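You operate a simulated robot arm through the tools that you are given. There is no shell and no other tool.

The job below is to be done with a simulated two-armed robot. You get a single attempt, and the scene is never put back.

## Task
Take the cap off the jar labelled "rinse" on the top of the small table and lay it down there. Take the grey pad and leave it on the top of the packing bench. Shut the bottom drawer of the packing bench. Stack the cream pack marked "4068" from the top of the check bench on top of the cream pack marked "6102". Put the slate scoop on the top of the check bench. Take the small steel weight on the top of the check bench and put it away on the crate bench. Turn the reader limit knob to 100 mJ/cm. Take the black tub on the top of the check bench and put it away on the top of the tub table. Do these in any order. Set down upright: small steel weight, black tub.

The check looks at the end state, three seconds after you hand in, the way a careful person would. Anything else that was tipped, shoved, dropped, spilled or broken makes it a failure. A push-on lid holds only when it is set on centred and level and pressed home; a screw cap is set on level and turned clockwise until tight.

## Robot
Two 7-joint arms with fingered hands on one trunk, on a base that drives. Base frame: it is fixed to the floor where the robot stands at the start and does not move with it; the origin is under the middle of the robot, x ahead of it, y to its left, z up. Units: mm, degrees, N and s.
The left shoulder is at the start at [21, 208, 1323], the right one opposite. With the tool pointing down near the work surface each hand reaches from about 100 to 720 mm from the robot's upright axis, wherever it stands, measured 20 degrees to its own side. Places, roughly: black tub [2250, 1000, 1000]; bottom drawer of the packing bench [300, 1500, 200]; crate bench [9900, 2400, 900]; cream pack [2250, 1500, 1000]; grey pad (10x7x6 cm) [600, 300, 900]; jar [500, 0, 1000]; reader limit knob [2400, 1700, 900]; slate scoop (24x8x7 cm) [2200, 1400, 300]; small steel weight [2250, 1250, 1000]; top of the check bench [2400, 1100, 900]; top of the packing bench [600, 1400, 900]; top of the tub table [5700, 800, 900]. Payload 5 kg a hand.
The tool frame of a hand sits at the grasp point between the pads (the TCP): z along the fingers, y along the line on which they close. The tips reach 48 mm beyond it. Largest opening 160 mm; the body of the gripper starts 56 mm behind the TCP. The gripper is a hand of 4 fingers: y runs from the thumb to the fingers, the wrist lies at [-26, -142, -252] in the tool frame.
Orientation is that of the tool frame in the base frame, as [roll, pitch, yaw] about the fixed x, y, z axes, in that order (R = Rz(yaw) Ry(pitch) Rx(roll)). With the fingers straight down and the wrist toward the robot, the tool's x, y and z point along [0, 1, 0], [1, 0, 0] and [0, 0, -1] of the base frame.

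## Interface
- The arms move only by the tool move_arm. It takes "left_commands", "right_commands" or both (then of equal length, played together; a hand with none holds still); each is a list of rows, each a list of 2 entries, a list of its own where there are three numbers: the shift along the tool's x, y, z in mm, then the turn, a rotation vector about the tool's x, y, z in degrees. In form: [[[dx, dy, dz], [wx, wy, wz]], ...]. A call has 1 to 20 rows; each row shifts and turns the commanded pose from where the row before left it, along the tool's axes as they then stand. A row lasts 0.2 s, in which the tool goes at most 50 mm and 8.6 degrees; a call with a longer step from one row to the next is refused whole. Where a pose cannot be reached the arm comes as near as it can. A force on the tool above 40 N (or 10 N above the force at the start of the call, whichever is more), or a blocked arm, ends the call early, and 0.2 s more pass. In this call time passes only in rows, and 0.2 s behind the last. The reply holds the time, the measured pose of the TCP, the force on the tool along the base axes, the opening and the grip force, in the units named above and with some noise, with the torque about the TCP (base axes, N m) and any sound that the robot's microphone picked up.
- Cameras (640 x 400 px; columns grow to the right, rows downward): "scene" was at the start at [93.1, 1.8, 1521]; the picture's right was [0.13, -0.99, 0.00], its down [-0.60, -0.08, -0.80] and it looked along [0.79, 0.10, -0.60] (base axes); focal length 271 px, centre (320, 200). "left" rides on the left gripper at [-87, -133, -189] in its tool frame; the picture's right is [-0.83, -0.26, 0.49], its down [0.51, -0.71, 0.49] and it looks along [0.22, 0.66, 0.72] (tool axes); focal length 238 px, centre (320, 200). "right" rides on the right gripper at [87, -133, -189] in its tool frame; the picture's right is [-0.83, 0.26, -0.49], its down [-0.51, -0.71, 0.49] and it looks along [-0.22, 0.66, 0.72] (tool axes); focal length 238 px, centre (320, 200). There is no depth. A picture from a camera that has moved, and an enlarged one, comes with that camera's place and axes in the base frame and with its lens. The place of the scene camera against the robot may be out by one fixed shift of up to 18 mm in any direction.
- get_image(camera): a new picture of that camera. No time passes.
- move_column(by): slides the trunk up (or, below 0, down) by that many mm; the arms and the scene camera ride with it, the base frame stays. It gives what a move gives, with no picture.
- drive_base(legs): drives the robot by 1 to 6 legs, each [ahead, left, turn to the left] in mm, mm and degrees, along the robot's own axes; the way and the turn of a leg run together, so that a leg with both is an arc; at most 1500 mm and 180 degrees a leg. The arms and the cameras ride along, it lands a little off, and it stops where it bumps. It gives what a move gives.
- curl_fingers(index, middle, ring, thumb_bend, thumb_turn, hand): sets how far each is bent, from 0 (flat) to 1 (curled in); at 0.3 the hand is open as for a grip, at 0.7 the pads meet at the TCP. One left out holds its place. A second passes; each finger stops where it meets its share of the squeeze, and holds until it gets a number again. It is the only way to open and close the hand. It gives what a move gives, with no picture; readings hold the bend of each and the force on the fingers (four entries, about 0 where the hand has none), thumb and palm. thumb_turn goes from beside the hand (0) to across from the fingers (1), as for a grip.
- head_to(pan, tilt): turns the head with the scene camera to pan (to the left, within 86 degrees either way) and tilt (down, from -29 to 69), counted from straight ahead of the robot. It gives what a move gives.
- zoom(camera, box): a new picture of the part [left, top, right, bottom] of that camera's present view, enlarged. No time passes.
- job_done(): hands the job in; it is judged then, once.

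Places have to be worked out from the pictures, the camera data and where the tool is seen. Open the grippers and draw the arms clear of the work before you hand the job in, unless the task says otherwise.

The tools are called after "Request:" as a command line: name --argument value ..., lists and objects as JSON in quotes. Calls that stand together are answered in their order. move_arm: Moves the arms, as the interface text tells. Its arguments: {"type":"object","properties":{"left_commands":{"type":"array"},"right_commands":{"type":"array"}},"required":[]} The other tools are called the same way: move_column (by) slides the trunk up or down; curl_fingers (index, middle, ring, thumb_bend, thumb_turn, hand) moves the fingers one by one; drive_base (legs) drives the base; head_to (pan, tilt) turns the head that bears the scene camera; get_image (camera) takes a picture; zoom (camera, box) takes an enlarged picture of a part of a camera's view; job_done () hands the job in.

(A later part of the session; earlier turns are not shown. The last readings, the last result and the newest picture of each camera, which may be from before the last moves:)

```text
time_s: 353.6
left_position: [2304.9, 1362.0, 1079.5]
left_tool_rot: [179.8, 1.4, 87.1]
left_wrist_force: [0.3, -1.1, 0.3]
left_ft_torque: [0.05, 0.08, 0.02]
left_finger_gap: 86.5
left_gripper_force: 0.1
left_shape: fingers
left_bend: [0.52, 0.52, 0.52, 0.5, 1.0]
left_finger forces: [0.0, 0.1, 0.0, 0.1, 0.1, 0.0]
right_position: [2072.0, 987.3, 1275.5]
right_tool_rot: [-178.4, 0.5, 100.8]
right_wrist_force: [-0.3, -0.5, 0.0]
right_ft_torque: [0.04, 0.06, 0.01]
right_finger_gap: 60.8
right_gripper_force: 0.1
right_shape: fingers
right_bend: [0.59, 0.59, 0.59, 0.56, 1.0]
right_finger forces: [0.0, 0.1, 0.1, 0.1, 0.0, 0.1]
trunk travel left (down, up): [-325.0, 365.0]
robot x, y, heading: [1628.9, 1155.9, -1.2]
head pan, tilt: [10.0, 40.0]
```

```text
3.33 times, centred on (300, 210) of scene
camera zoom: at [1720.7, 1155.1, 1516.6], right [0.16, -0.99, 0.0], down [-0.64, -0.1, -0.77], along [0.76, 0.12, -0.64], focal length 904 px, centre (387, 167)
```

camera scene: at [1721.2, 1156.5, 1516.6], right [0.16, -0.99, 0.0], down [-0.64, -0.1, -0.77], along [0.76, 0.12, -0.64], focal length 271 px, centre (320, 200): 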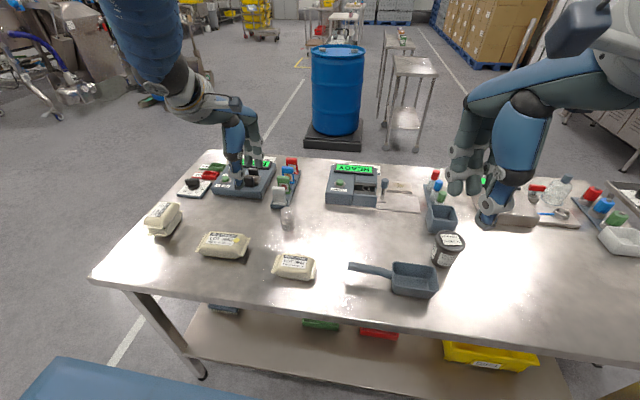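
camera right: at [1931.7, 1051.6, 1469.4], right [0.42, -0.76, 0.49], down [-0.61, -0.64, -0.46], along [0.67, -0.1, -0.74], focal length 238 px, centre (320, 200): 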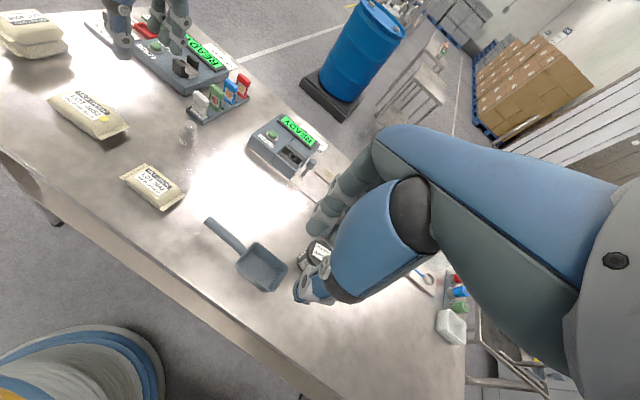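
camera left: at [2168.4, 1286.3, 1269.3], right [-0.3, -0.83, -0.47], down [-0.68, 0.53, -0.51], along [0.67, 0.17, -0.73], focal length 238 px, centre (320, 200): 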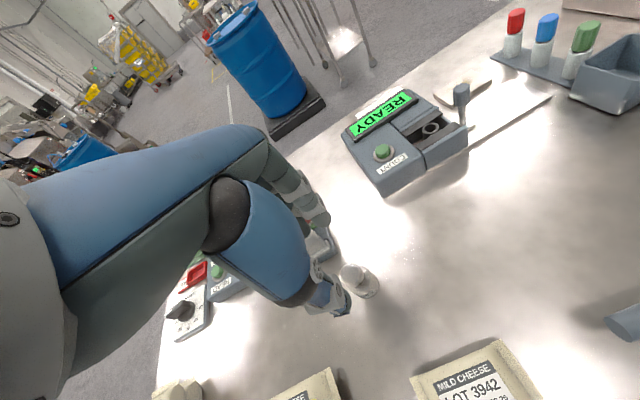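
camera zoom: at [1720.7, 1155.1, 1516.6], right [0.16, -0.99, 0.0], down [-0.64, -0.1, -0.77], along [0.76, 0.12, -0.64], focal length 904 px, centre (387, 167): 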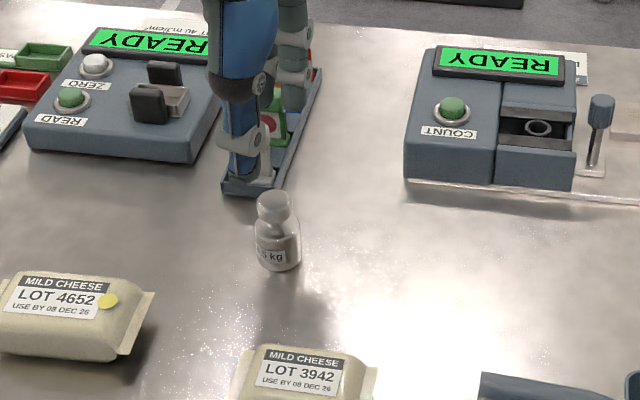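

The weight lies on the hand's axis. I descend around it in steps.

Request:
move_arm --left_commands '[[[2, 2, 35], [0, 0, 0]], [[0, 0, 30], [0, 0, 0]]]'

Request:
get_image --camera "left"

Request:
zoom --camera "scene" --box '[220, 150, 380, 270]'

```text
time_s: 354.2
left_position: [2308.4, 1362.4, 1015.4]
left_tool_rot: [179.8, 1.6, 87.1]
left_wrist_force: [0.2, 0.2, 0.5]
left_ft_torque: [-0.03, 0.06, 0.02]
left_finger_gap: 86.6
left_gripper_force: 0.1
left_shape: fingers
left_bend: [0.52, 0.52, 0.52, 0.5, 1.0]
left_finger forces: [0.1, 0.1, 0.1, 0.0, 0.0, 0.0]
right_position: [2071.7, 987.9, 1276.2]
right_tool_rot: [-178.4, 0.7, 100.9]
right_wrist_force: [-0.5, 0.4, 0.2]
right_ft_torque: [-0.04, 0.02, 0.0]
right_finger_gap: 60.6
right_gripper_force: 0.1
right_shape: fingers
right_bend: [0.59, 0.59, 0.59, 0.56, 1.0]
right_finger forces: [0.0, 0.1, 0.1, 0.0, 0.0, 0.0]
trunk travel left (down, up): [-325.0, 365.0]
robot x, y, heading: [1632.3, 1150.9, -1.1]
head pan, tilt: [10.0, 40.0]
```

```text
taken
camera left: at [2170.6, 1287.3, 1205.2], right [-0.3, -0.83, -0.47], down [-0.68, 0.53, -0.51], along [0.67, 0.17, -0.73], focal length 238 px, centre (320, 200)
```

left: 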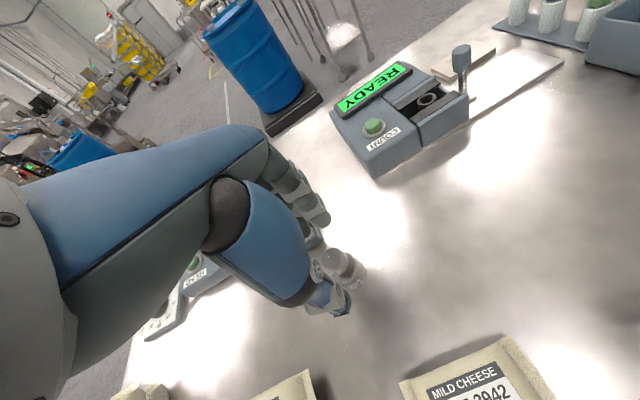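

```text
3.33 times, centred on (300, 210) of scene
camera zoom: at [1720.0, 1156.8, 1516.7], right [0.16, -0.99, 0.0], down [-0.64, -0.1, -0.77], along [0.76, 0.12, -0.64], focal length 904 px, centre (387, 167)
```

zoom: 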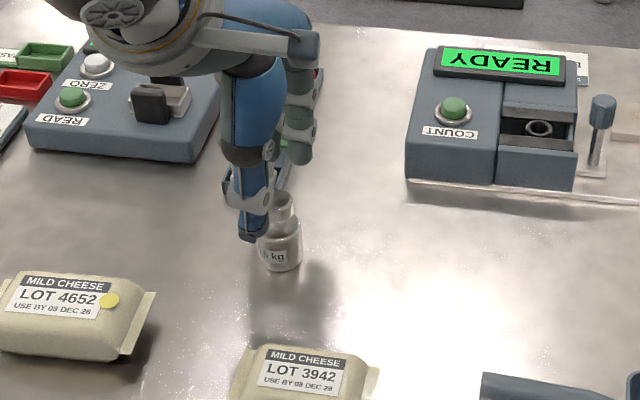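

Still aligned. I continue down to grip the body.

Request:
move_arm --left_commands '[[[-3, -2, 30], [0, 0, 0]], [[0, 0, 25], [0, 0, 0]], [[0, 0, 14], [0, 0, 0]], [[0, 0, 8], [0, 0, 0]]]'

Request:
get_image --camera "left"

Request:
zoom --camera "scene" --box '[220, 150, 380, 270]'

```text
time_s: 355.2
left_position: [2305.9, 1359.1, 935.9]
left_tool_rot: [179.8, 1.6, 87.2]
left_wrist_force: [-0.5, -0.5, 1.6]
left_ft_torque: [-0.01, -0.08, 0.0]
left_finger_gap: 86.7
left_gripper_force: 0.2
left_shape: fingers
left_bend: [0.52, 0.52, 0.52, 0.5, 1.0]
left_finger forces: [0.1, 0.9, 0.0, 0.0, 0.0, 0.0]
right_position: [2073.2, 988.7, 1277.5]
right_tool_rot: [-178.4, 0.8, 101.0]
right_wrist_force: [1.0, 0.6, -0.7]
right_ft_torque: [0.0, 0.01, -0.01]
right_finger_gap: 60.8
right_gripper_force: 0.0
right_shape: fingers
right_bend: [0.59, 0.59, 0.59, 0.56, 1.0]
right_finger forces: [0.1, 0.0, 0.1, 0.0, 0.0, 0.0]
trunk travel left (down, up): [-325.0, 365.0]
robot x, y, heading: [1629.5, 1155.1, -1.0]
head pan, tilt: [10.0, 40.0]
```

```text
taken
camera left: at [2169.0, 1282.9, 1126.7], right [-0.3, -0.83, -0.47], down [-0.68, 0.53, -0.51], along [0.67, 0.17, -0.73], focal length 238 px, centre (320, 200)
```

left: 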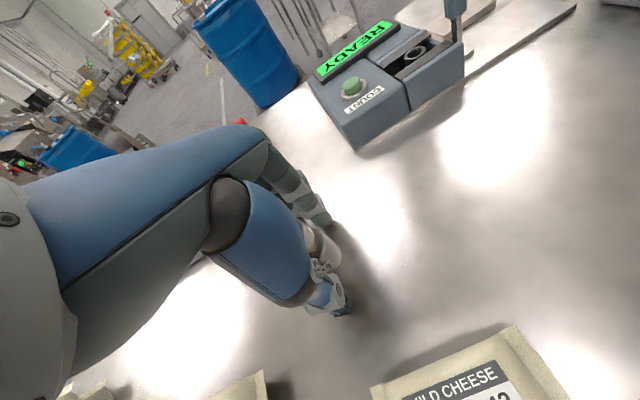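

```text
3.33 times, centred on (300, 210) of scene
camera zoom: at [1719.7, 1156.4, 1516.7], right [0.16, -0.99, 0.0], down [-0.64, -0.1, -0.77], along [0.76, 0.12, -0.64], focal length 904 px, centre (387, 167)
```

zoom: 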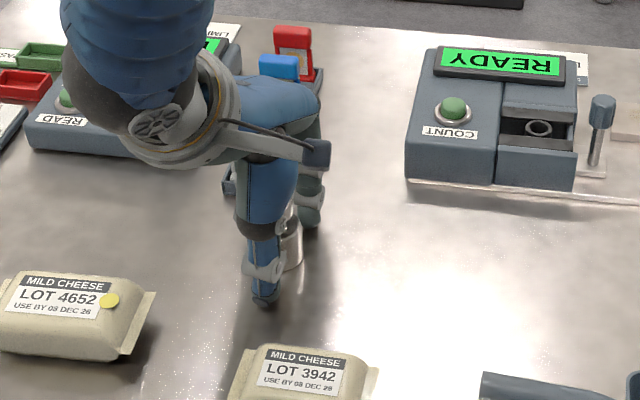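

The hand surrounds the weight. I close on it.

Request:
move_arm --left_commands '[[[0, 0, -3], [0, 0, 0]]]'

Request:
curl_fingers --hand "left" --index 0.72 --middle 0.72 --ring 0.66 --thumb_bend 0.72

Request:
get_image --camera "left"

Request:
zoom --camera "scene" --box '[220, 150, 380, 270]'

```text
time_s: 355.6
left_position: [2304.3, 1357.7, 939.5]
left_tool_rot: [179.9, 1.5, 87.1]
left_wrist_force: [0.4, -0.1, 0.6]
left_ft_torque: [-0.03, -0.05, 0.05]
left_finger_gap: 86.5
left_gripper_force: 0.0
left_shape: fingers
left_bend: [0.52, 0.52, 0.52, 0.5, 1.0]
left_finger forces: [0.0, 0.0, 0.1, 0.0, 0.0, 0.0]
right_position: [2071.2, 988.6, 1277.7]
right_tool_rot: [-178.4, 0.7, 100.9]
right_wrist_force: [0.4, 0.3, -0.1]
right_ft_torque: [-0.01, 0.02, 0.01]
right_finger_gap: 60.5
right_gripper_force: 0.0
right_shape: fingers
right_bend: [0.59, 0.59, 0.59, 0.56, 1.0]
right_finger forces: [0.0, 0.1, 0.0, 0.1, 0.0, 0.0]
trunk travel left (down, up): [-325.0, 365.0]
robot x, y, heading: [1632.0, 1154.6, -1.1]
head pan, tilt: [10.0, 40.0]
```

```text
time_s: 356.6
left_position: [2305.3, 1357.3, 939.8]
left_tool_rot: [179.9, 1.5, 87.1]
left_wrist_force: [-1.0, 1.2, 0.0]
left_ft_torque: [0.04, 0.16, 0.01]
left_finger_gap: 43.2
left_gripper_force: 21.4
left_shape: fingers
left_bend: [0.64, 0.64, 0.66, 0.62, 1.0]
left_finger forces: [9.1, 10.0, 0.0, 0.0, 22.2, 0.1]
right_position: [2072.2, 988.6, 1275.9]
right_tool_rot: [-178.4, 0.7, 101.0]
right_wrist_force: [0.1, 0.5, 0.3]
right_ft_torque: [-0.03, -0.01, 0.03]
right_finger_gap: 60.8
right_gripper_force: 0.2
right_shape: fingers
right_bend: [0.59, 0.59, 0.59, 0.56, 1.0]
right_finger forces: [0.0, 0.1, 0.1, 0.1, 0.0, 0.0]
trunk travel left (down, up): [-325.0, 365.0]
robot x, y, heading: [1631.1, 1152.7, -1.0]
head pan, tilt: [10.0, 40.0]
```

```text
taken
camera left: at [2168.3, 1282.4, 1129.6], right [-0.3, -0.83, -0.47], down [-0.68, 0.53, -0.51], along [0.67, 0.17, -0.73], focal length 238 px, centre (320, 200)
```

left: 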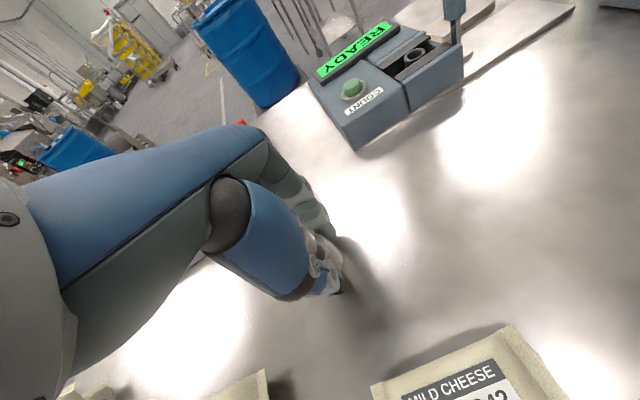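

```text
3.33 times, centred on (300, 210) of scene
camera zoom: at [1719.8, 1156.5, 1516.7], right [0.16, -0.99, 0.0], down [-0.64, -0.1, -0.77], along [0.76, 0.12, -0.64], focal length 904 px, centre (387, 167)
```

zoom: 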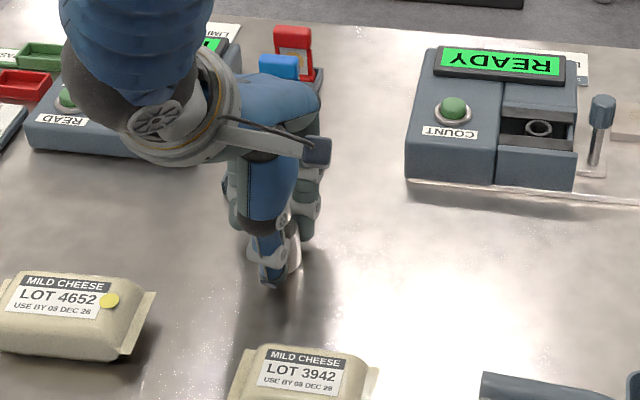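

The weight is gripped (gap 43 mm, 22 N). I lift it.

Request:
move_arm --left_commands '[[[0, 0, -10], [0, 0, 0]], [[0, 0, -25], [0, 0, 0]], [[0, 0, -40], [0, 0, 0]], [[0, 0, -45], [0, 0, 0]], [[0, -30, -40], [0, 0, 0]]]'

Request:
get_image --camera "left"

Request:
get_image --camera "scene"

```text
time_s: 357.8
left_position: [2273.5, 1362.6, 1098.7]
left_tool_rot: [179.8, 1.4, 87.0]
left_wrist_force: [-2.5, 0.1, -6.0]
left_ft_torque: [0.03, -0.25, 0.05]
left_finger_gap: 43.1
left_gripper_force: 20.6
left_shape: fingers
left_bend: [0.64, 0.64, 0.66, 0.63, 1.0]
left_finger forces: [9.7, 10.0, 0.0, 0.0, 20.9, 0.0]
right_position: [2069.0, 988.5, 1278.0]
right_tool_rot: [-178.6, 0.7, 100.9]
right_wrist_force: [-1.3, -0.4, 1.3]
right_ft_torque: [0.0, -0.18, -0.05]
right_finger_gap: 60.7
right_gripper_force: 0.0
right_shape: fingers
right_bend: [0.59, 0.59, 0.59, 0.56, 1.0]
right_finger forces: [0.1, 0.1, 0.0, 0.1, 0.0, 0.0]
trunk travel left (down, up): [-325.0, 365.0]
robot x, y, heading: [1626.4, 1152.1, -1.0]
head pan, tilt: [10.0, 40.0]
```

```text
taken
camera left: at [2137.5, 1286.8, 1288.9], right [-0.3, -0.83, -0.47], down [-0.68, 0.53, -0.51], along [0.67, 0.17, -0.73], focal length 238 px, centre (320, 200)
```

left: 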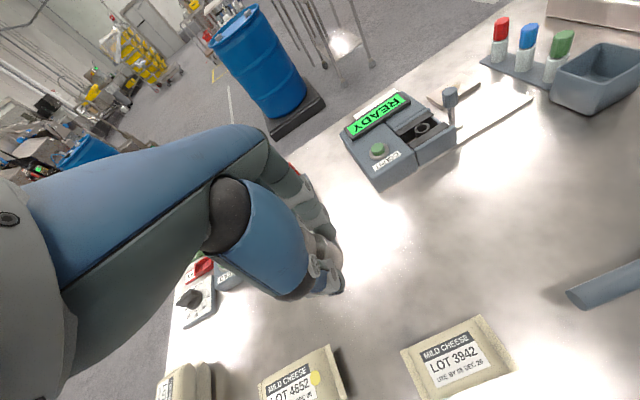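

```text
taken
camera scene: at [1716.9, 1156.3, 1517.0], right [0.16, -0.99, 0.0], down [-0.63, -0.1, -0.77], along [0.76, 0.12, -0.64], focal length 271 px, centre (320, 200)
```

scene: 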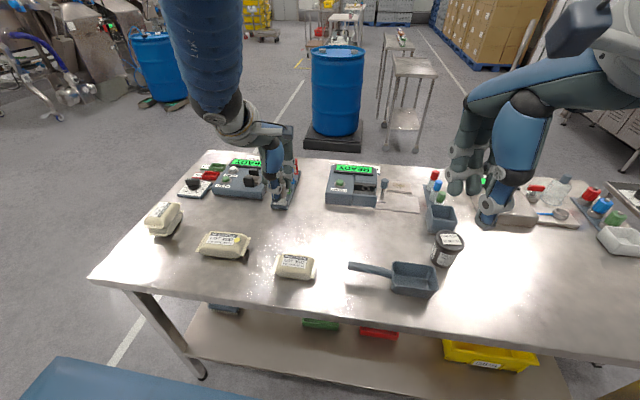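

The weight is in the left hand. Now the tub with the right hand: I open it to about 110 mm and move it above the tub, judged at [2265, 903].

Request:
curl_fingers --hand "right" --index 0.46 --middle 0.46 --ring 0.46 --thumb_bend 0.44

Request:
move_arm --right_commands '[[[-24.1, 35.3, 0], [0, 0, 0]], [[-24.1, 35.3, 0], [0, 0, 0]], [[-24.1, 35.3, 0], [0, 0, 0]], [[-24.1, 35.3, 0], [0, 0, 0]], [[-24.1, 35.3, 0], [0, 0, 0]], [[0, 0, 45], [0, 0, 0]], [[0, 0, 45], [0, 0, 0]], [[0, 0, 45], [0, 0, 0]], [[0, 0, 40], [0, 0, 0]]]'

Request:
get_image --camera "right"

Request:
zoom --camera "scene" --box '[360, 160, 540, 300]'

```text
time_s: 358.8
left_position: [2276.9, 1362.8, 1096.3]
left_tool_rot: [179.9, 1.5, 87.1]
left_wrist_force: [0.3, -0.9, -4.5]
left_ft_torque: [-0.02, -0.02, -0.02]
left_finger_gap: 43.0
left_gripper_force: 20.7
left_shape: fingers
left_bend: [0.64, 0.64, 0.66, 0.63, 1.0]
left_finger forces: [9.8, 10.4, 0.0, 0.0, 20.8, 0.1]
right_position: [2071.9, 987.8, 1277.9]
right_tool_rot: [-178.4, 0.8, 100.9]
right_wrist_force: [-0.6, 0.5, -0.3]
right_ft_torque: [0.0, -0.03, -0.02]
right_finger_gap: 110.6
right_gripper_force: 0.1
right_shape: fingers
right_bend: [0.46, 0.46, 0.46, 0.44, 0.99]
right_finger forces: [0.0, 0.1, 0.0, 0.0, 0.0, 0.0]
trunk travel left (down, up): [-325.0, 365.0]
robot x, y, heading: [1626.7, 1153.0, -1.1]
head pan, tilt: [10.0, 40.0]
```

```text
time_s: 360.8
left_position: [2277.9, 1361.9, 1096.7]
left_tool_rot: [180.0, 1.5, 87.1]
left_wrist_force: [1.4, -0.3, -4.6]
left_ft_torque: [-0.01, 0.03, -0.01]
left_finger_gap: 43.2
left_gripper_force: 20.3
left_shape: fingers
left_bend: [0.64, 0.64, 0.66, 0.63, 1.0]
left_finger forces: [10.0, 10.3, 0.1, 0.1, 20.7, 0.1]
right_position: [2267.2, 898.8, 1098.4]
right_tool_rot: [-178.6, 0.7, 100.8]
right_wrist_force: [1.0, -0.1, 1.0]
right_ft_torque: [0.0, 0.14, 0.04]
right_finger_gap: 111.0
right_gripper_force: 0.1
right_shape: fingers
right_bend: [0.46, 0.46, 0.46, 0.44, 0.99]
right_finger forces: [0.1, 0.0, 0.0, 0.0, 0.0, 0.1]
trunk travel left (down, up): [-325.0, 365.0]
robot x, y, heading: [1627.5, 1152.9, -0.8]
head pan, tilt: [10.0, 40.0]
```

```text
taken
camera right: at [2125.1, 962.8, 1290.6], right [0.42, -0.76, 0.49], down [-0.61, -0.64, -0.46], along [0.67, -0.1, -0.74], focal length 238 px, centre (320, 200)
```

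right: 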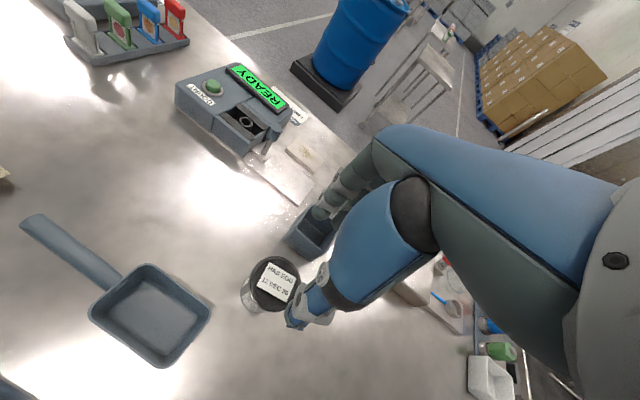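

```text
2.86 times, centred on (450, 230) of scene
camera zoom: at [1721.7, 1156.5, 1516.5], right [0.16, -0.99, 0.0], down [-0.64, -0.1, -0.77], along [0.76, 0.12, -0.64], focal length 774 px, centre (-51, 114)
```

zoom: 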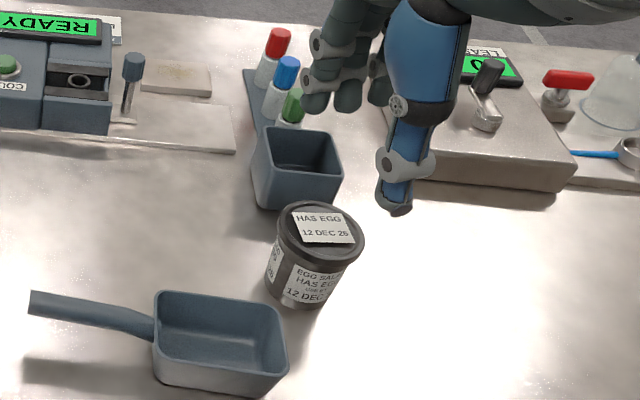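

The tub is at [2252, 908]. Its near side is close to the scoop, so I turn the hand 18° so the thumb goes down clear of the scoop, and centre over the tub.

Request:
move_arm --right_commands '[[[12, -13.5, 0], [0, 0, 0]], [[0, 0, 0], [0, 0, -6]], [[0, 0, 0], [0, 0, -6]], [[0, 0, 0], [0, 0, -6]], [[0, 0, 30], [0, 0, 0]]]'

Request:
get_image --camera "right"

Request:
zoom --camera "scene" --box '[360, 160, 540, 300]'

```text
time_s: 362.0
left_position: [2279.3, 1362.7, 1096.0]
left_tool_rot: [-180.0, 1.5, 87.1]
left_wrist_force: [0.8, 0.4, -5.5]
left_ft_torque: [-0.05, 0.07, -0.06]
left_finger_gap: 43.2
left_gripper_force: 20.3
left_shape: fingers
left_bend: [0.64, 0.64, 0.66, 0.63, 1.0]
left_finger forces: [9.9, 10.3, 0.0, 0.0, 20.7, 0.0]
right_position: [2249.6, 906.9, 1069.4]
right_tool_rot: [-178.2, 0.2, 119.1]
right_wrist_force: [2.0, 0.6, 0.0]
right_ft_torque: [-0.04, 0.06, 0.0]
right_finger_gap: 110.8
right_gripper_force: 0.0
right_shape: fingers
right_bend: [0.46, 0.46, 0.46, 0.44, 0.99]
right_finger forces: [0.1, 0.0, 0.0, 0.0, 0.0, 0.0]
trunk travel left (down, up): [-325.0, 365.0]
robot x, y, heading: [1630.0, 1154.1, -0.9]
head pan, tilt: [10.0, 40.0]
```

```text
taken
camera right: at [2096.6, 923.1, 1263.8], right [0.64, -0.6, 0.48], down [-0.39, -0.79, -0.47], along [0.66, 0.11, -0.74], focal length 238 px, centre (320, 200)
```

right: 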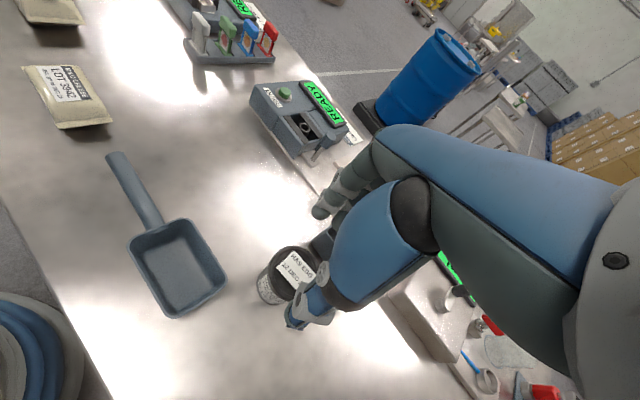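

```text
2.86 times, centred on (450, 230) of scene
camera zoom: at [1721.8, 1157.2, 1516.5], right [0.16, -0.99, 0.0], down [-0.64, -0.1, -0.76], along [0.76, 0.12, -0.64], focal length 774 px, centre (-51, 114)
```

zoom: 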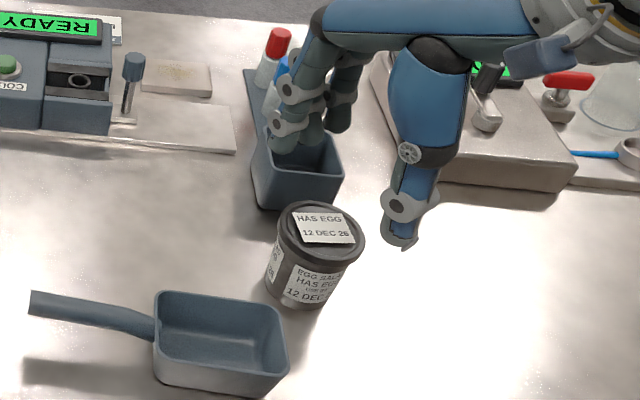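

Aligned over the tub. I descend in steps, watching the scoop and the box.

Request:
move_arm --right_commands '[[[0, 0, 35], [0, 0, 0]], [[0, 0, 35], [0, 0, 0]]]'

Request:
get_image --camera "right"

Request:
zoom --camera "scene" --box '[360, 160, 540, 300]'

```text
time_s: 362.6
left_position: [2278.3, 1361.6, 1096.1]
left_tool_rot: [179.9, 1.5, 87.1]
left_wrist_force: [0.3, 0.0, -4.3]
left_ft_torque: [-0.03, 0.01, -0.01]
left_finger_gap: 43.2
left_gripper_force: 20.9
left_shape: fingers
left_bend: [0.64, 0.64, 0.66, 0.63, 1.0]
left_finger forces: [9.8, 10.4, 0.0, 0.1, 20.6, 0.1]
right_position: [2248.0, 908.0, 998.1]
right_tool_rot: [-178.4, 0.2, 118.9]
right_wrist_force: [0.5, -0.5, 1.2]
right_ft_torque: [-0.01, 0.13, 0.02]
right_finger_gap: 111.2
right_gripper_force: 0.1
right_shape: fingers
right_bend: [0.46, 0.46, 0.46, 0.44, 0.99]
right_finger forces: [0.1, 0.0, 0.0, 0.0, 0.1, 0.0]
trunk travel left (down, up): [-325.0, 365.0]
robot x, y, heading: [1627.8, 1154.6, -0.9]
head pan, tilt: [10.0, 40.0]
```

```text
taken
camera right: at [2094.4, 922.8, 1192.4], right [0.64, -0.6, 0.48], down [-0.39, -0.79, -0.47], along [0.66, 0.11, -0.74], focal length 238 px, centre (320, 200)
```

right: 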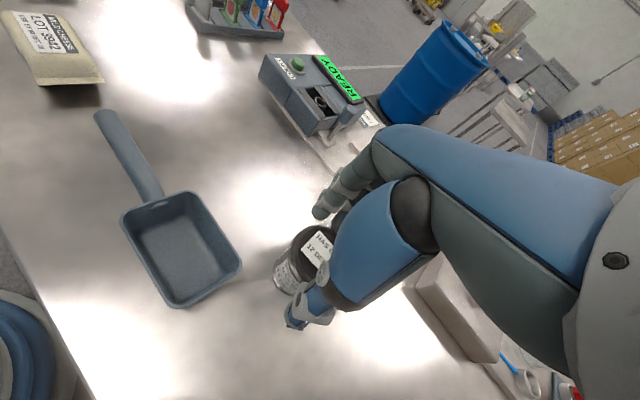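

```text
2.86 times, centred on (450, 230) of scene
camera zoom: at [1720.7, 1156.6, 1516.6], right [0.16, -0.99, 0.0], down [-0.64, -0.1, -0.77], along [0.76, 0.12, -0.64], focal length 774 px, centre (-51, 114)
```

zoom: 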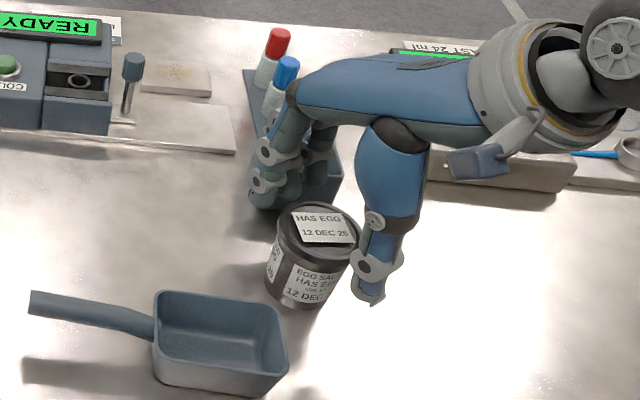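

Thumb and fingers straddle the tub nicely. I go down to its body height.

Request:
move_arm --right_commands '[[[0, 0, 25], [0, 0, 0]], [[0, 0, 20], [0, 0, 0]], [[0, 0, 12], [0, 0, 0]], [[0, 0, 5], [0, 0, 0]]]'

Request:
curl_fingers --hand "right" --index 0.66 --middle 0.66 --ring 0.66 --thumb_bend 0.64

Request:
get_image --camera "right"

Request:
zoom --camera "scene" --box '[360, 160, 540, 300]'

```text
time_s: 363.6
left_position: [2277.8, 1362.2, 1096.9]
left_tool_rot: [179.9, 1.4, 87.0]
left_wrist_force: [-0.7, -0.4, -4.7]
left_ft_torque: [0.0, -0.08, 0.02]
left_finger_gap: 43.4
left_gripper_force: 20.9
left_shape: fingers
left_bend: [0.64, 0.64, 0.66, 0.63, 1.0]
left_finger forces: [10.0, 10.4, 0.0, 0.0, 20.7, 0.0]
right_position: [2243.0, 908.5, 937.1]
right_tool_rot: [-178.4, 0.2, 118.9]
right_wrist_force: [0.2, -0.1, 3.0]
right_ft_torque: [0.05, -0.24, -0.04]
right_finger_gap: 110.9
right_gripper_force: 1.9
right_shape: fingers
right_bend: [0.46, 0.46, 0.46, 0.44, 0.99]
right_finger forces: [0.1, 3.2, 0.0, 0.0, 0.1, 0.1]
trunk travel left (down, up): [-325.0, 365.0]
robot x, y, heading: [1627.3, 1150.9, -1.1]
head pan, tilt: [10.0, 40.0]
```

```text
time_s: 364.6
left_position: [2276.8, 1363.4, 1097.4]
left_tool_rot: [179.9, 1.5, 87.1]
left_wrist_force: [0.4, 0.0, -4.8]
left_ft_torque: [-0.03, 0.03, 0.0]
left_finger_gap: 43.1
left_gripper_force: 20.9
left_shape: fingers
left_bend: [0.64, 0.64, 0.66, 0.63, 1.0]
left_finger forces: [10.0, 10.4, 0.0, 0.1, 20.6, 0.0]
right_position: [2244.4, 908.5, 936.7]
right_tool_rot: [-178.4, 0.2, 119.0]
right_wrist_force: [1.9, 2.8, 6.8]
right_ft_torque: [0.18, -0.35, 0.07]
right_finger_gap: 62.3
right_gripper_force: 19.8
right_shape: fingers
right_bend: [0.59, 0.59, 0.66, 0.58, 1.0]
right_finger forces: [8.6, 14.7, 0.1, 0.0, 16.9, 0.0]
trunk travel left (down, up): [-325.0, 365.0]
robot x, y, heading: [1632.2, 1152.5, -1.0]
head pan, tilt: [10.0, 40.0]
```

```text
taken
camera right: at [2090.5, 922.9, 1131.2], right [0.64, -0.6, 0.48], down [-0.39, -0.79, -0.47], along [0.66, 0.11, -0.74], focal length 238 px, centre (320, 200)
```

right: 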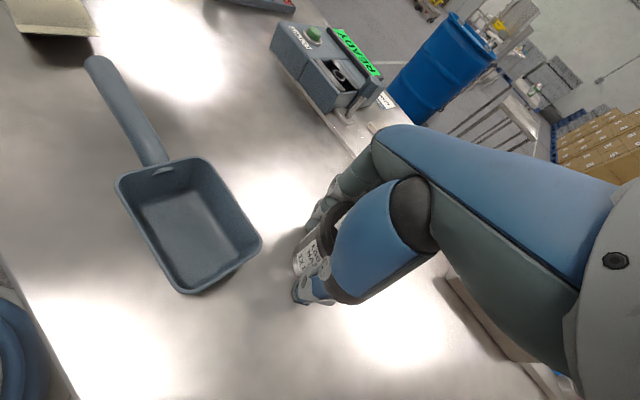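

```text
2.86 times, centred on (450, 230) of scene
camera zoom: at [1720.0, 1156.9, 1516.7], right [0.16, -0.99, 0.0], down [-0.64, -0.1, -0.77], along [0.76, 0.12, -0.64], focal length 774 px, centre (-51, 114)
```

zoom: 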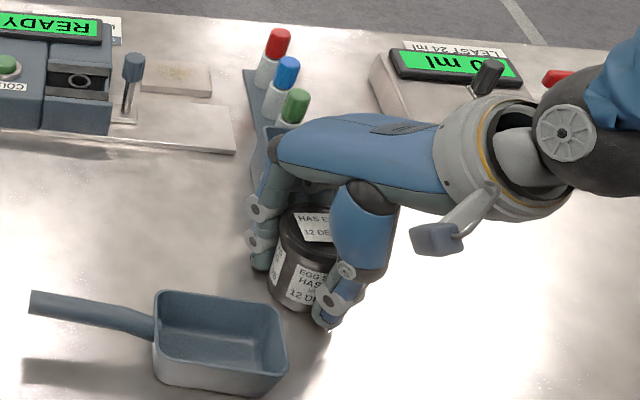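

The tub is gripped (gap 62 mm, 20 N). I lift it and check.

Request:
move_arm --right_commands '[[[0, 0, -10], [0, 0, 0]], [[0, 0, -25], [0, 0, 0]], [[0, 0, -40], [0, 0, 0]], [[0, 0, -45], [0, 0, 0]], [[0, 0, -40], [0, 0, 0]]]'

Request:
get_image --camera "right"

Request:
get_image --camera "scene"

```text
time_s: 365.8
left_position: [2277.6, 1363.1, 1098.8]
left_tool_rot: [179.8, 1.4, 87.1]
left_wrist_force: [-1.3, 0.2, -4.2]
left_ft_torque: [-0.1, -0.05, -0.01]
left_finger_gap: 43.1
left_gripper_force: 20.4
left_shape: fingers
left_bend: [0.64, 0.64, 0.66, 0.63, 1.0]
left_finger forces: [9.8, 10.4, 0.0, 0.0, 20.7, 0.0]
right_position: [2246.7, 911.0, 1099.8]
right_tool_rot: [-178.1, 0.1, 118.9]
right_wrist_force: [-0.9, 1.1, -3.6]
right_ft_torque: [-0.04, -0.16, -0.02]
right_finger_gap: 61.9
right_gripper_force: 16.8
right_shape: fingers
right_bend: [0.59, 0.59, 0.66, 0.58, 1.0]
right_finger forces: [8.2, 8.4, 0.1, 0.0, 16.6, 0.0]
trunk travel left (down, up): [-325.0, 365.0]
robot x, y, heading: [1628.9, 1148.3, -1.1]
head pan, tilt: [10.0, 40.0]
```

```text
taken
camera right: at [2095.0, 925.4, 1294.2], right [0.64, -0.6, 0.48], down [-0.39, -0.79, -0.47], along [0.66, 0.11, -0.74], focal length 238 px, centre (320, 200)
```

right: 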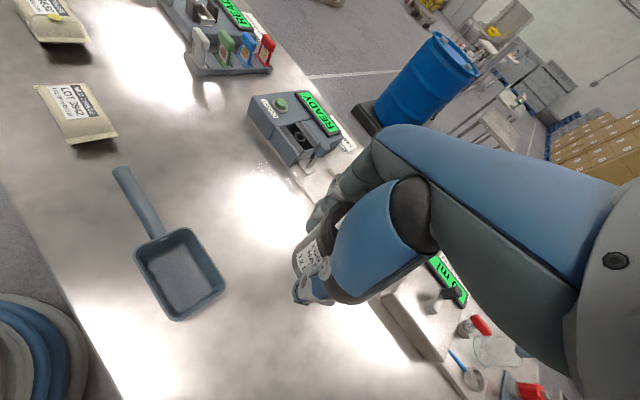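

```text
taken
camera scene: at [1719.2, 1156.8, 1516.7], right [0.16, -0.99, 0.0], down [-0.63, -0.1, -0.77], along [0.76, 0.12, -0.64], focal length 271 px, centre (320, 200)
```

scene: 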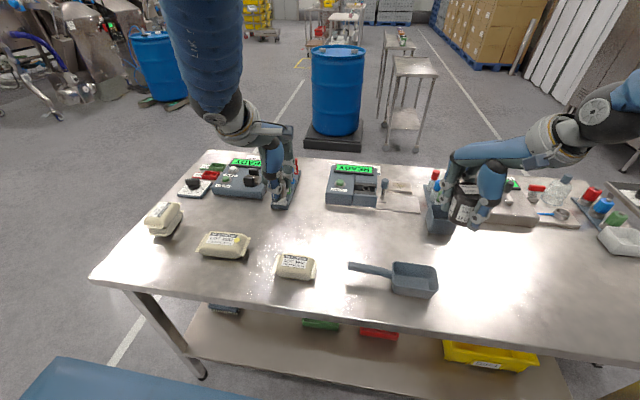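

Both objects are held firmly. I raise both hands a little, back off, and set out along the left lane toward the tub table, beyond the check bench.

Request:
move_arm --left_commands '[[[0, -20, -30], [0, 0, 0]], [[0, -20, -20], [0, 0, 0]]]' --right_commands '[[[0, -10, -30], [0, 0, 0]], [[0, -10, -20], [0, 0, 0]]]'

Request:
drive_base --legs '[[-160, 0, 1], [0, 1200, 0]]'

Request:
head_to --pan 0 --tilt 15

Request:
get_image --camera "scene"

```text
time_s: 366.4
left_position: [2235.0, 1366.5, 1148.8]
left_tool_rot: [179.9, 1.5, 87.1]
left_wrist_force: [-1.0, 0.3, -5.4]
left_ft_torque: [-0.05, -0.02, -0.03]
left_finger_gap: 43.2
left_gripper_force: 20.1
left_shape: fingers
left_bend: [0.64, 0.64, 0.66, 0.63, 1.0]
left_finger forces: [9.9, 10.4, 0.1, 0.0, 20.4, 0.0]
right_position: [2230.8, 900.9, 1147.8]
right_tool_rot: [-178.1, 0.1, 118.9]
right_wrist_force: [-1.0, 0.2, -3.8]
right_ft_torque: [0.02, -0.06, -0.02]
right_finger_gap: 62.0
right_gripper_force: 16.4
right_shape: fingers
right_bend: [0.59, 0.59, 0.66, 0.58, 1.0]
right_finger forces: [8.3, 8.4, 0.1, 0.0, 16.7, 0.0]
trunk travel left (down, up): [-325.0, 365.0]
robot x, y, heading: [1627.7, 1152.9, -0.9]
head pan, tilt: [10.0, 40.0]
```

```text
time_s: 373.5
left_position: [2078.0, 2556.7, 1148.6]
left_tool_rot: [179.9, 1.5, 87.9]
left_wrist_force: [-0.3, 0.9, -4.9]
left_ft_torque: [-0.05, 0.01, -0.01]
left_finger_gap: 43.2
left_gripper_force: 21.0
left_shape: fingers
left_bend: [0.64, 0.64, 0.66, 0.63, 1.0]
left_finger forces: [10.1, 10.7, 0.0, 0.1, 20.5, 0.0]
right_position: [2079.1, 2090.7, 1147.1]
right_tool_rot: [-178.4, 0.2, 119.7]
right_wrist_force: [0.7, 0.0, -2.7]
right_ft_torque: [0.01, -0.01, -0.02]
right_finger_gap: 61.9
right_gripper_force: 16.8
right_shape: fingers
right_bend: [0.59, 0.59, 0.66, 0.58, 1.0]
right_finger forces: [8.3, 8.4, 0.1, 0.0, 16.4, 0.1]
trunk travel left (down, up): [-325.0, 365.0]
robot x, y, heading: [1470.9, 2334.4, -0.2]
head pan, tilt: [10.0, 40.0]
```

```text
time_s: 374.4
left_position: [2075.9, 2554.7, 1148.7]
left_tool_rot: [179.9, 1.5, 87.9]
left_wrist_force: [-0.9, -0.3, -5.0]
left_ft_torque: [-0.05, 0.0, -0.01]
left_finger_gap: 43.2
left_gripper_force: 20.6
left_shape: fingers
left_bend: [0.64, 0.64, 0.66, 0.63, 1.0]
left_finger forces: [10.1, 10.7, 0.0, 0.0, 20.5, 0.0]
right_position: [2078.6, 2089.7, 1147.5]
right_tool_rot: [-178.4, 0.1, 119.8]
right_wrist_force: [1.5, 0.6, -2.8]
right_ft_torque: [-0.02, 0.01, 0.0]
right_finger_gap: 62.1
right_gripper_force: 16.6
right_shape: fingers
right_bend: [0.59, 0.59, 0.66, 0.58, 1.0]
right_finger forces: [8.4, 8.4, 0.1, 0.1, 16.5, 0.1]
trunk travel left (down, up): [-325.0, 365.0]
robot x, y, heading: [1470.2, 2333.9, -0.2]
head pan, tilt: [0.0, 15.0]
```

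```text
taken
camera scene: at [1572.9, 2325.3, 1556.1], right [0.0, -1.0, 0.0], down [-0.26, 0.0, -0.97], along [0.97, 0.0, -0.26], focal length 271 px, centre (320, 200)
```

scene: 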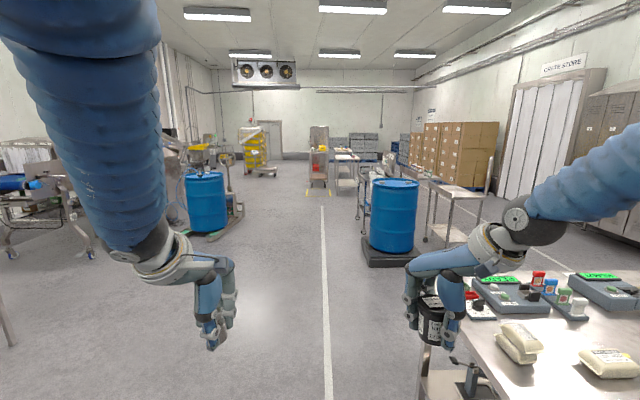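

The lane ahead is clear. I zoom toward the tub table area.

Request:
zoom --camera "scene" --box '[300, 120, 500, 280]'

```text
2.50 times, centred on (400, 200) of scene
camera zoom: at [1572.9, 2325.3, 1556.1], right [0.0, -1.0, 0.0], down [-0.26, 0.0, -0.97], along [0.97, 0.0, -0.26], focal length 678 px, centre (120, 200)
```

zoom: 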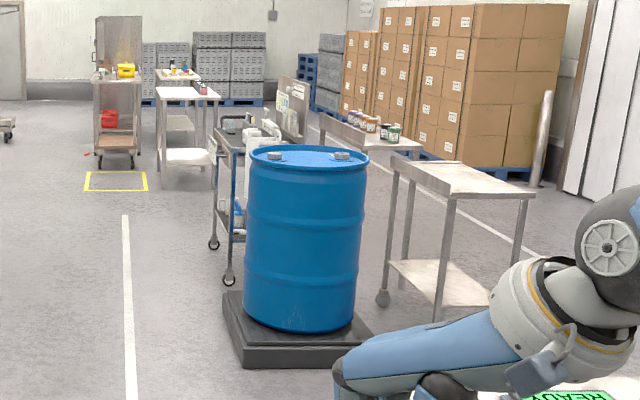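

The tub table with small tubs stands behind the barrel, with a cart to its left. I drive on along the lane and look again from closer.

Request:
drive_base --legs '[[1300, 0, 0], [1300, 0, 0], [700, 0, 0]]'

Request:
head_to --pan -40 --tilt 15

Request:
get_image --camera "scene"

Request:
head_to --pan 0 --tilt 15

Request:
get_image --camera "scene"

```text
time_s: 390.7
left_position: [5434.9, 2488.7, 1148.3]
left_tool_rot: [179.9, 1.5, 86.1]
left_wrist_force: [0.8, -1.0, -5.4]
left_ft_torque: [-0.04, 0.02, 0.0]
left_finger_gap: 43.0
left_gripper_force: 21.2
left_shape: fingers
left_bend: [0.64, 0.64, 0.66, 0.63, 1.0]
left_finger forces: [10.2, 10.8, 0.0, 0.0, 20.4, 0.1]
right_position: [5421.3, 2023.7, 1148.1]
right_tool_rot: [-178.2, 0.1, 117.9]
right_wrist_force: [1.3, 0.5, -3.1]
right_ft_torque: [0.02, 0.05, 0.0]
right_finger_gap: 61.8
right_gripper_force: 16.5
right_shape: fingers
right_bend: [0.59, 0.59, 0.66, 0.58, 1.0]
right_finger forces: [8.3, 8.5, 0.0, 0.1, 16.4, 0.0]
trunk travel left (down, up): [-325.0, 365.0]
robot x, y, heading: [4823.5, 2282.5, -2.1]
head pan, tilt: [0.0, 15.0]
```

```text
time_s: 391.8
left_position: [5434.3, 2489.5, 1148.3]
left_tool_rot: [179.9, 1.5, 86.1]
left_wrist_force: [0.1, 0.0, -6.0]
left_ft_torque: [-0.03, 0.0, -0.02]
left_finger_gap: 43.0
left_gripper_force: 20.7
left_shape: fingers
left_bend: [0.64, 0.64, 0.66, 0.63, 1.0]
left_finger forces: [10.1, 10.8, 0.0, 0.0, 20.3, 0.0]
right_position: [5420.2, 2024.3, 1146.9]
right_tool_rot: [-178.4, 0.2, 117.8]
right_wrist_force: [0.7, 0.7, -3.0]
right_ft_torque: [0.02, 0.01, 0.0]
right_finger_gap: 62.1
right_gripper_force: 16.3
right_shape: fingers
right_bend: [0.59, 0.59, 0.66, 0.58, 1.0]
right_finger forces: [8.4, 8.4, 0.0, 0.1, 16.6, 0.1]
trunk travel left (down, up): [-325.0, 365.0]
robot x, y, heading: [4820.5, 2290.6, -2.0]
head pan, tilt: [-40.0, 15.0]
```

```text
taken
camera scene: at [4898.9, 2214.5, 1556.2], right [-0.67, -0.74, 0.0], down [-0.19, 0.17, -0.97], along [0.72, -0.65, -0.26], focal length 271 px, centre (320, 200)
```

scene: 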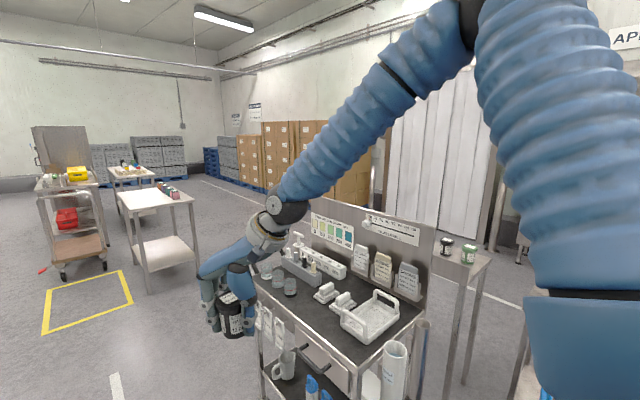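

```text
time_s: 392.8
left_position: [5434.6, 2488.6, 1149.4]
left_tool_rot: [179.9, 1.5, 86.1]
left_wrist_force: [0.2, 0.4, -5.6]
left_ft_torque: [-0.04, -0.04, 0.0]
left_finger_gap: 43.0
left_gripper_force: 20.4
left_shape: fingers
left_bend: [0.64, 0.64, 0.66, 0.63, 1.0]
left_finger forces: [10.0, 10.9, 0.0, 0.0, 20.4, 0.1]
right_position: [5420.5, 2023.4, 1148.1]
right_tool_rot: [-178.3, 0.1, 117.7]
right_wrist_force: [0.0, 0.0, -2.4]
right_ft_torque: [0.0, 0.04, 0.0]
right_finger_gap: 62.0
right_gripper_force: 16.6
right_shape: fingers
right_bend: [0.59, 0.59, 0.66, 0.58, 1.0]
right_finger forces: [8.3, 8.5, 0.0, 0.1, 16.5, 0.0]
trunk travel left (down, up): [-325.0, 365.0]
robot x, y, heading: [4817.5, 2287.9, -2.0]
head pan, tilt: [0.0, 15.0]
```

```text
taken
camera scene: at [4922.6, 2273.6, 1556.2], right [-0.04, -1.0, 0.0], down [-0.26, 0.01, -0.97], along [0.97, -0.04, -0.26], focal length 271 px, centre (320, 200)
```

scene: 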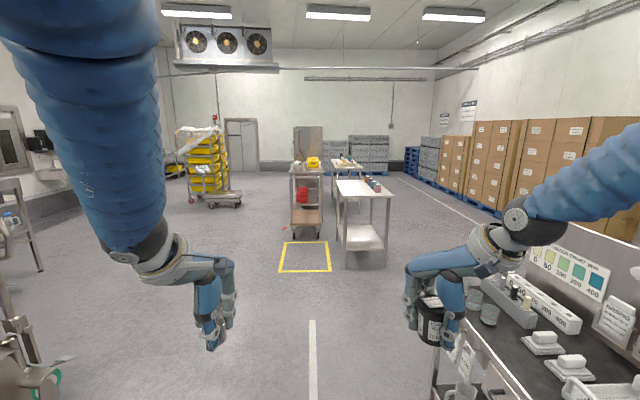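

The cart is close on my right. I shift left a bit, straighten, and pass it to reach the far side of the tub table.

Request:
drive_base --legs '[[0, 170, 2], [1000, 0, 0], [750, 0, 0]]'

Request:
head_to --pan -80 --tilt 25

Request:
get_image --camera "scene"

```text
time_s: 402.6
left_position: [7137.7, 2700.8, 1148.6]
left_tool_rot: [179.9, 1.5, 89.2]
left_wrist_force: [0.5, 0.7, -5.4]
left_ft_torque: [-0.04, 0.05, -0.01]
left_finger_gap: 42.9
left_gripper_force: 20.6
left_shape: fingers
left_bend: [0.64, 0.64, 0.66, 0.63, 1.0]
left_finger forces: [10.2, 10.9, 0.1, 0.2, 20.2, 0.0]
right_position: [7149.1, 2236.3, 1147.0]
right_tool_rot: [-178.2, 0.1, 120.9]
right_wrist_force: [-0.6, -0.2, -3.5]
right_ft_torque: [0.02, 0.07, 0.06]
right_finger_gap: 62.2
right_gripper_force: 16.5
right_shape: fingers
right_bend: [0.59, 0.59, 0.66, 0.58, 1.0]
right_finger forces: [8.3, 8.5, 0.0, 0.0, 16.4, 0.1]
trunk travel left (down, up): [-325.0, 365.0]
robot x, y, heading: [6538.5, 2465.8, 0.8]
head pan, tilt: [0.0, 15.0]
```

```text
time_s: 404.1
left_position: [7137.8, 2701.0, 1149.2]
left_tool_rot: [179.8, 1.5, 89.2]
left_wrist_force: [-0.6, 0.3, -5.1]
left_ft_torque: [-0.02, -0.01, 0.01]
left_finger_gap: 42.9
left_gripper_force: 20.6
left_shape: fingers
left_bend: [0.64, 0.64, 0.66, 0.63, 1.0]
left_finger forces: [10.2, 10.8, 0.0, 0.0, 20.2, 0.0]
right_position: [7148.3, 2235.1, 1148.3]
right_tool_rot: [-178.1, 0.1, 121.0]
right_wrist_force: [-0.3, -0.2, -3.5]
right_ft_torque: [0.02, 0.03, -0.03]
right_finger_gap: 61.8
right_gripper_force: 16.4
right_shape: fingers
right_bend: [0.59, 0.59, 0.66, 0.58, 1.0]
right_finger forces: [8.4, 8.4, 0.0, 0.0, 16.4, 0.0]
trunk travel left (down, up): [-325.0, 365.0]
robot x, y, heading: [6542.4, 2466.9, 1.1]
head pan, tilt: [-80.0, 25.0]
```

```text
taken
camera scene: at [6562.1, 2366.9, 1540.0], right [-0.98, -0.19, 0.0], down [-0.08, 0.41, -0.91], along [0.17, -0.89, -0.42], focal length 271 px, centre (320, 200)
```

scene: 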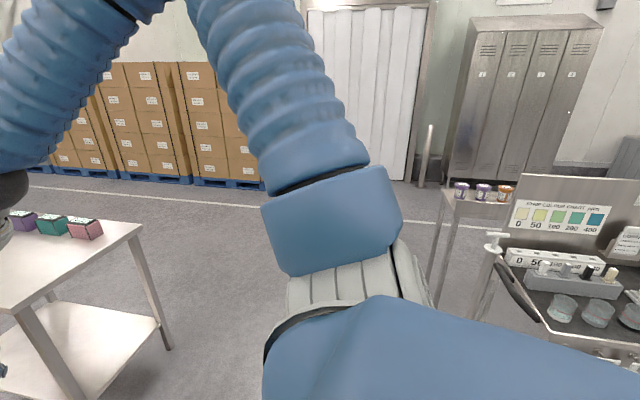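

The tub table's near end (x ≈ 6100) with small tubs is visible. I turn around here to face −x and then strafe to stand at that end of the table.

Request:
drive_base --legs '[[0, 0, 90], [0, 0, 89]]'

Request:
drive_base --legs '[[-60, 800, 0], [0, 780, 0]]'

Request:
head_to --pan 0 --tilt 30

Request:
get_image --camera "scene"

```text
time_s: 412.0
left_position: [5920.4, 2280.3, 1147.6]
left_tool_rot: [179.8, 1.4, -95.3]
left_wrist_force: [-0.7, 0.1, -5.1]
left_ft_torque: [0.02, -0.01, 0.0]
left_finger_gap: 41.9
left_gripper_force: 19.3
left_shape: fingers
left_bend: [0.64, 0.64, 0.66, 0.63, 1.0]
left_finger forces: [10.1, 10.2, 0.1, 0.1, 18.5, 0.0]
right_position: [5943.9, 2745.8, 1146.7]
right_tool_rot: [-178.2, 0.2, -63.6]
right_wrist_force: [0.8, -0.8, -2.2]
right_ft_torque: [0.02, -0.01, 0.02]
right_finger_gap: 61.4
right_gripper_force: 15.5
right_shape: fingers
right_bend: [0.59, 0.59, 0.66, 0.58, 1.0]
right_finger forces: [7.9, 7.9, 0.1, 0.0, 15.2, 0.0]
trunk travel left (down, up): [-325.0, 365.0]
robot x, y, heading: [6537.6, 2468.6, 176.6]
head pan, tilt: [-80.0, 25.0]
```

```text
time_s: 417.6
left_position: [5908.7, 1353.6, 1148.4]
left_tool_rot: [180.0, 2.2, -98.2]
left_wrist_force: [-8.9, 21.8, -9.5]
left_ft_torque: [-0.54, -0.66, -1.96]
left_finger_gap: 42.0
left_gripper_force: 31.3
left_shape: fingers
left_bend: [0.64, 0.64, 0.64, 0.63, 1.0]
left_finger forces: [10.3, 10.4, 22.2, 0.0, 18.7, 0.0]
right_position: [5945.5, 1805.7, 1148.3]
right_tool_rot: [-178.3, 0.2, -65.1]
right_wrist_force: [1.0, -2.9, -1.1]
right_ft_torque: [0.37, 0.13, -0.05]
right_finger_gap: 61.4
right_gripper_force: 15.9
right_shape: fingers
right_bend: [0.6, 0.59, 0.66, 0.58, 1.0]
right_finger forces: [8.0, 8.0, 0.0, 0.1, 15.7, 0.0]
trunk travel left (down, up): [-325.0, 365.0]
robot x, y, heading: [6527.2, 1515.3, 175.2]
head pan, tilt: [-80.0, 25.0]
stopped in leg 2: the force on the tool passed its limit at 57 N (the readings are from after the stop); the commanded pose is now the measured one
```

```text
time_s: 419.1
left_position: [5907.5, 1354.0, 1147.5]
left_tool_rot: [-179.9, 1.8, -97.7]
left_wrist_force: [-3.1, 24.3, -10.0]
left_ft_torque: [-0.67, -0.48, -1.67]
left_finger_gap: 42.2
left_gripper_force: 31.8
left_shape: fingers
left_bend: [0.64, 0.64, 0.65, 0.63, 1.0]
left_finger forces: [10.3, 10.5, 23.8, 0.1, 18.7, 0.0]
right_position: [5943.7, 1810.7, 1145.3]
right_tool_rot: [-178.2, 0.0, -65.1]
right_wrist_force: [-0.3, 0.2, -2.4]
right_ft_torque: [-0.03, 0.0, 0.03]
right_finger_gap: 61.5
right_gripper_force: 15.4
right_shape: fingers
right_bend: [0.6, 0.59, 0.66, 0.58, 1.0]
right_finger forces: [7.9, 8.1, 0.0, 0.0, 15.7, 0.1]
trunk travel left (down, up): [-325.0, 365.0]
robot x, y, heading: [6525.9, 1514.5, 175.2]
head pan, tilt: [0.0, 30.0]
```

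```text
taken
camera scene: at [6422.7, 1516.3, 1531.9], right [0.09, 1.0, 0.0], down [0.5, -0.04, -0.87], along [-0.86, 0.07, -0.5], focal length 271 px, centre (320, 200)
```

scene: 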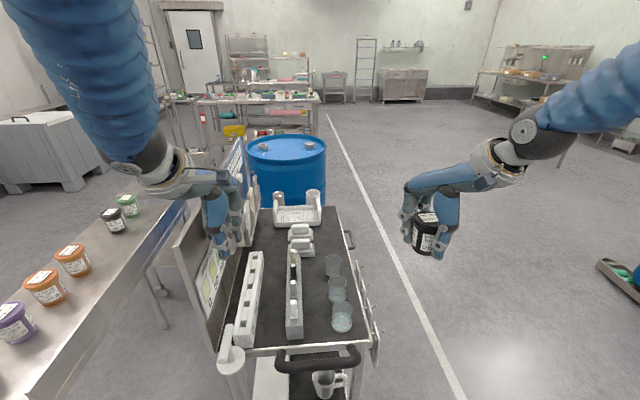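

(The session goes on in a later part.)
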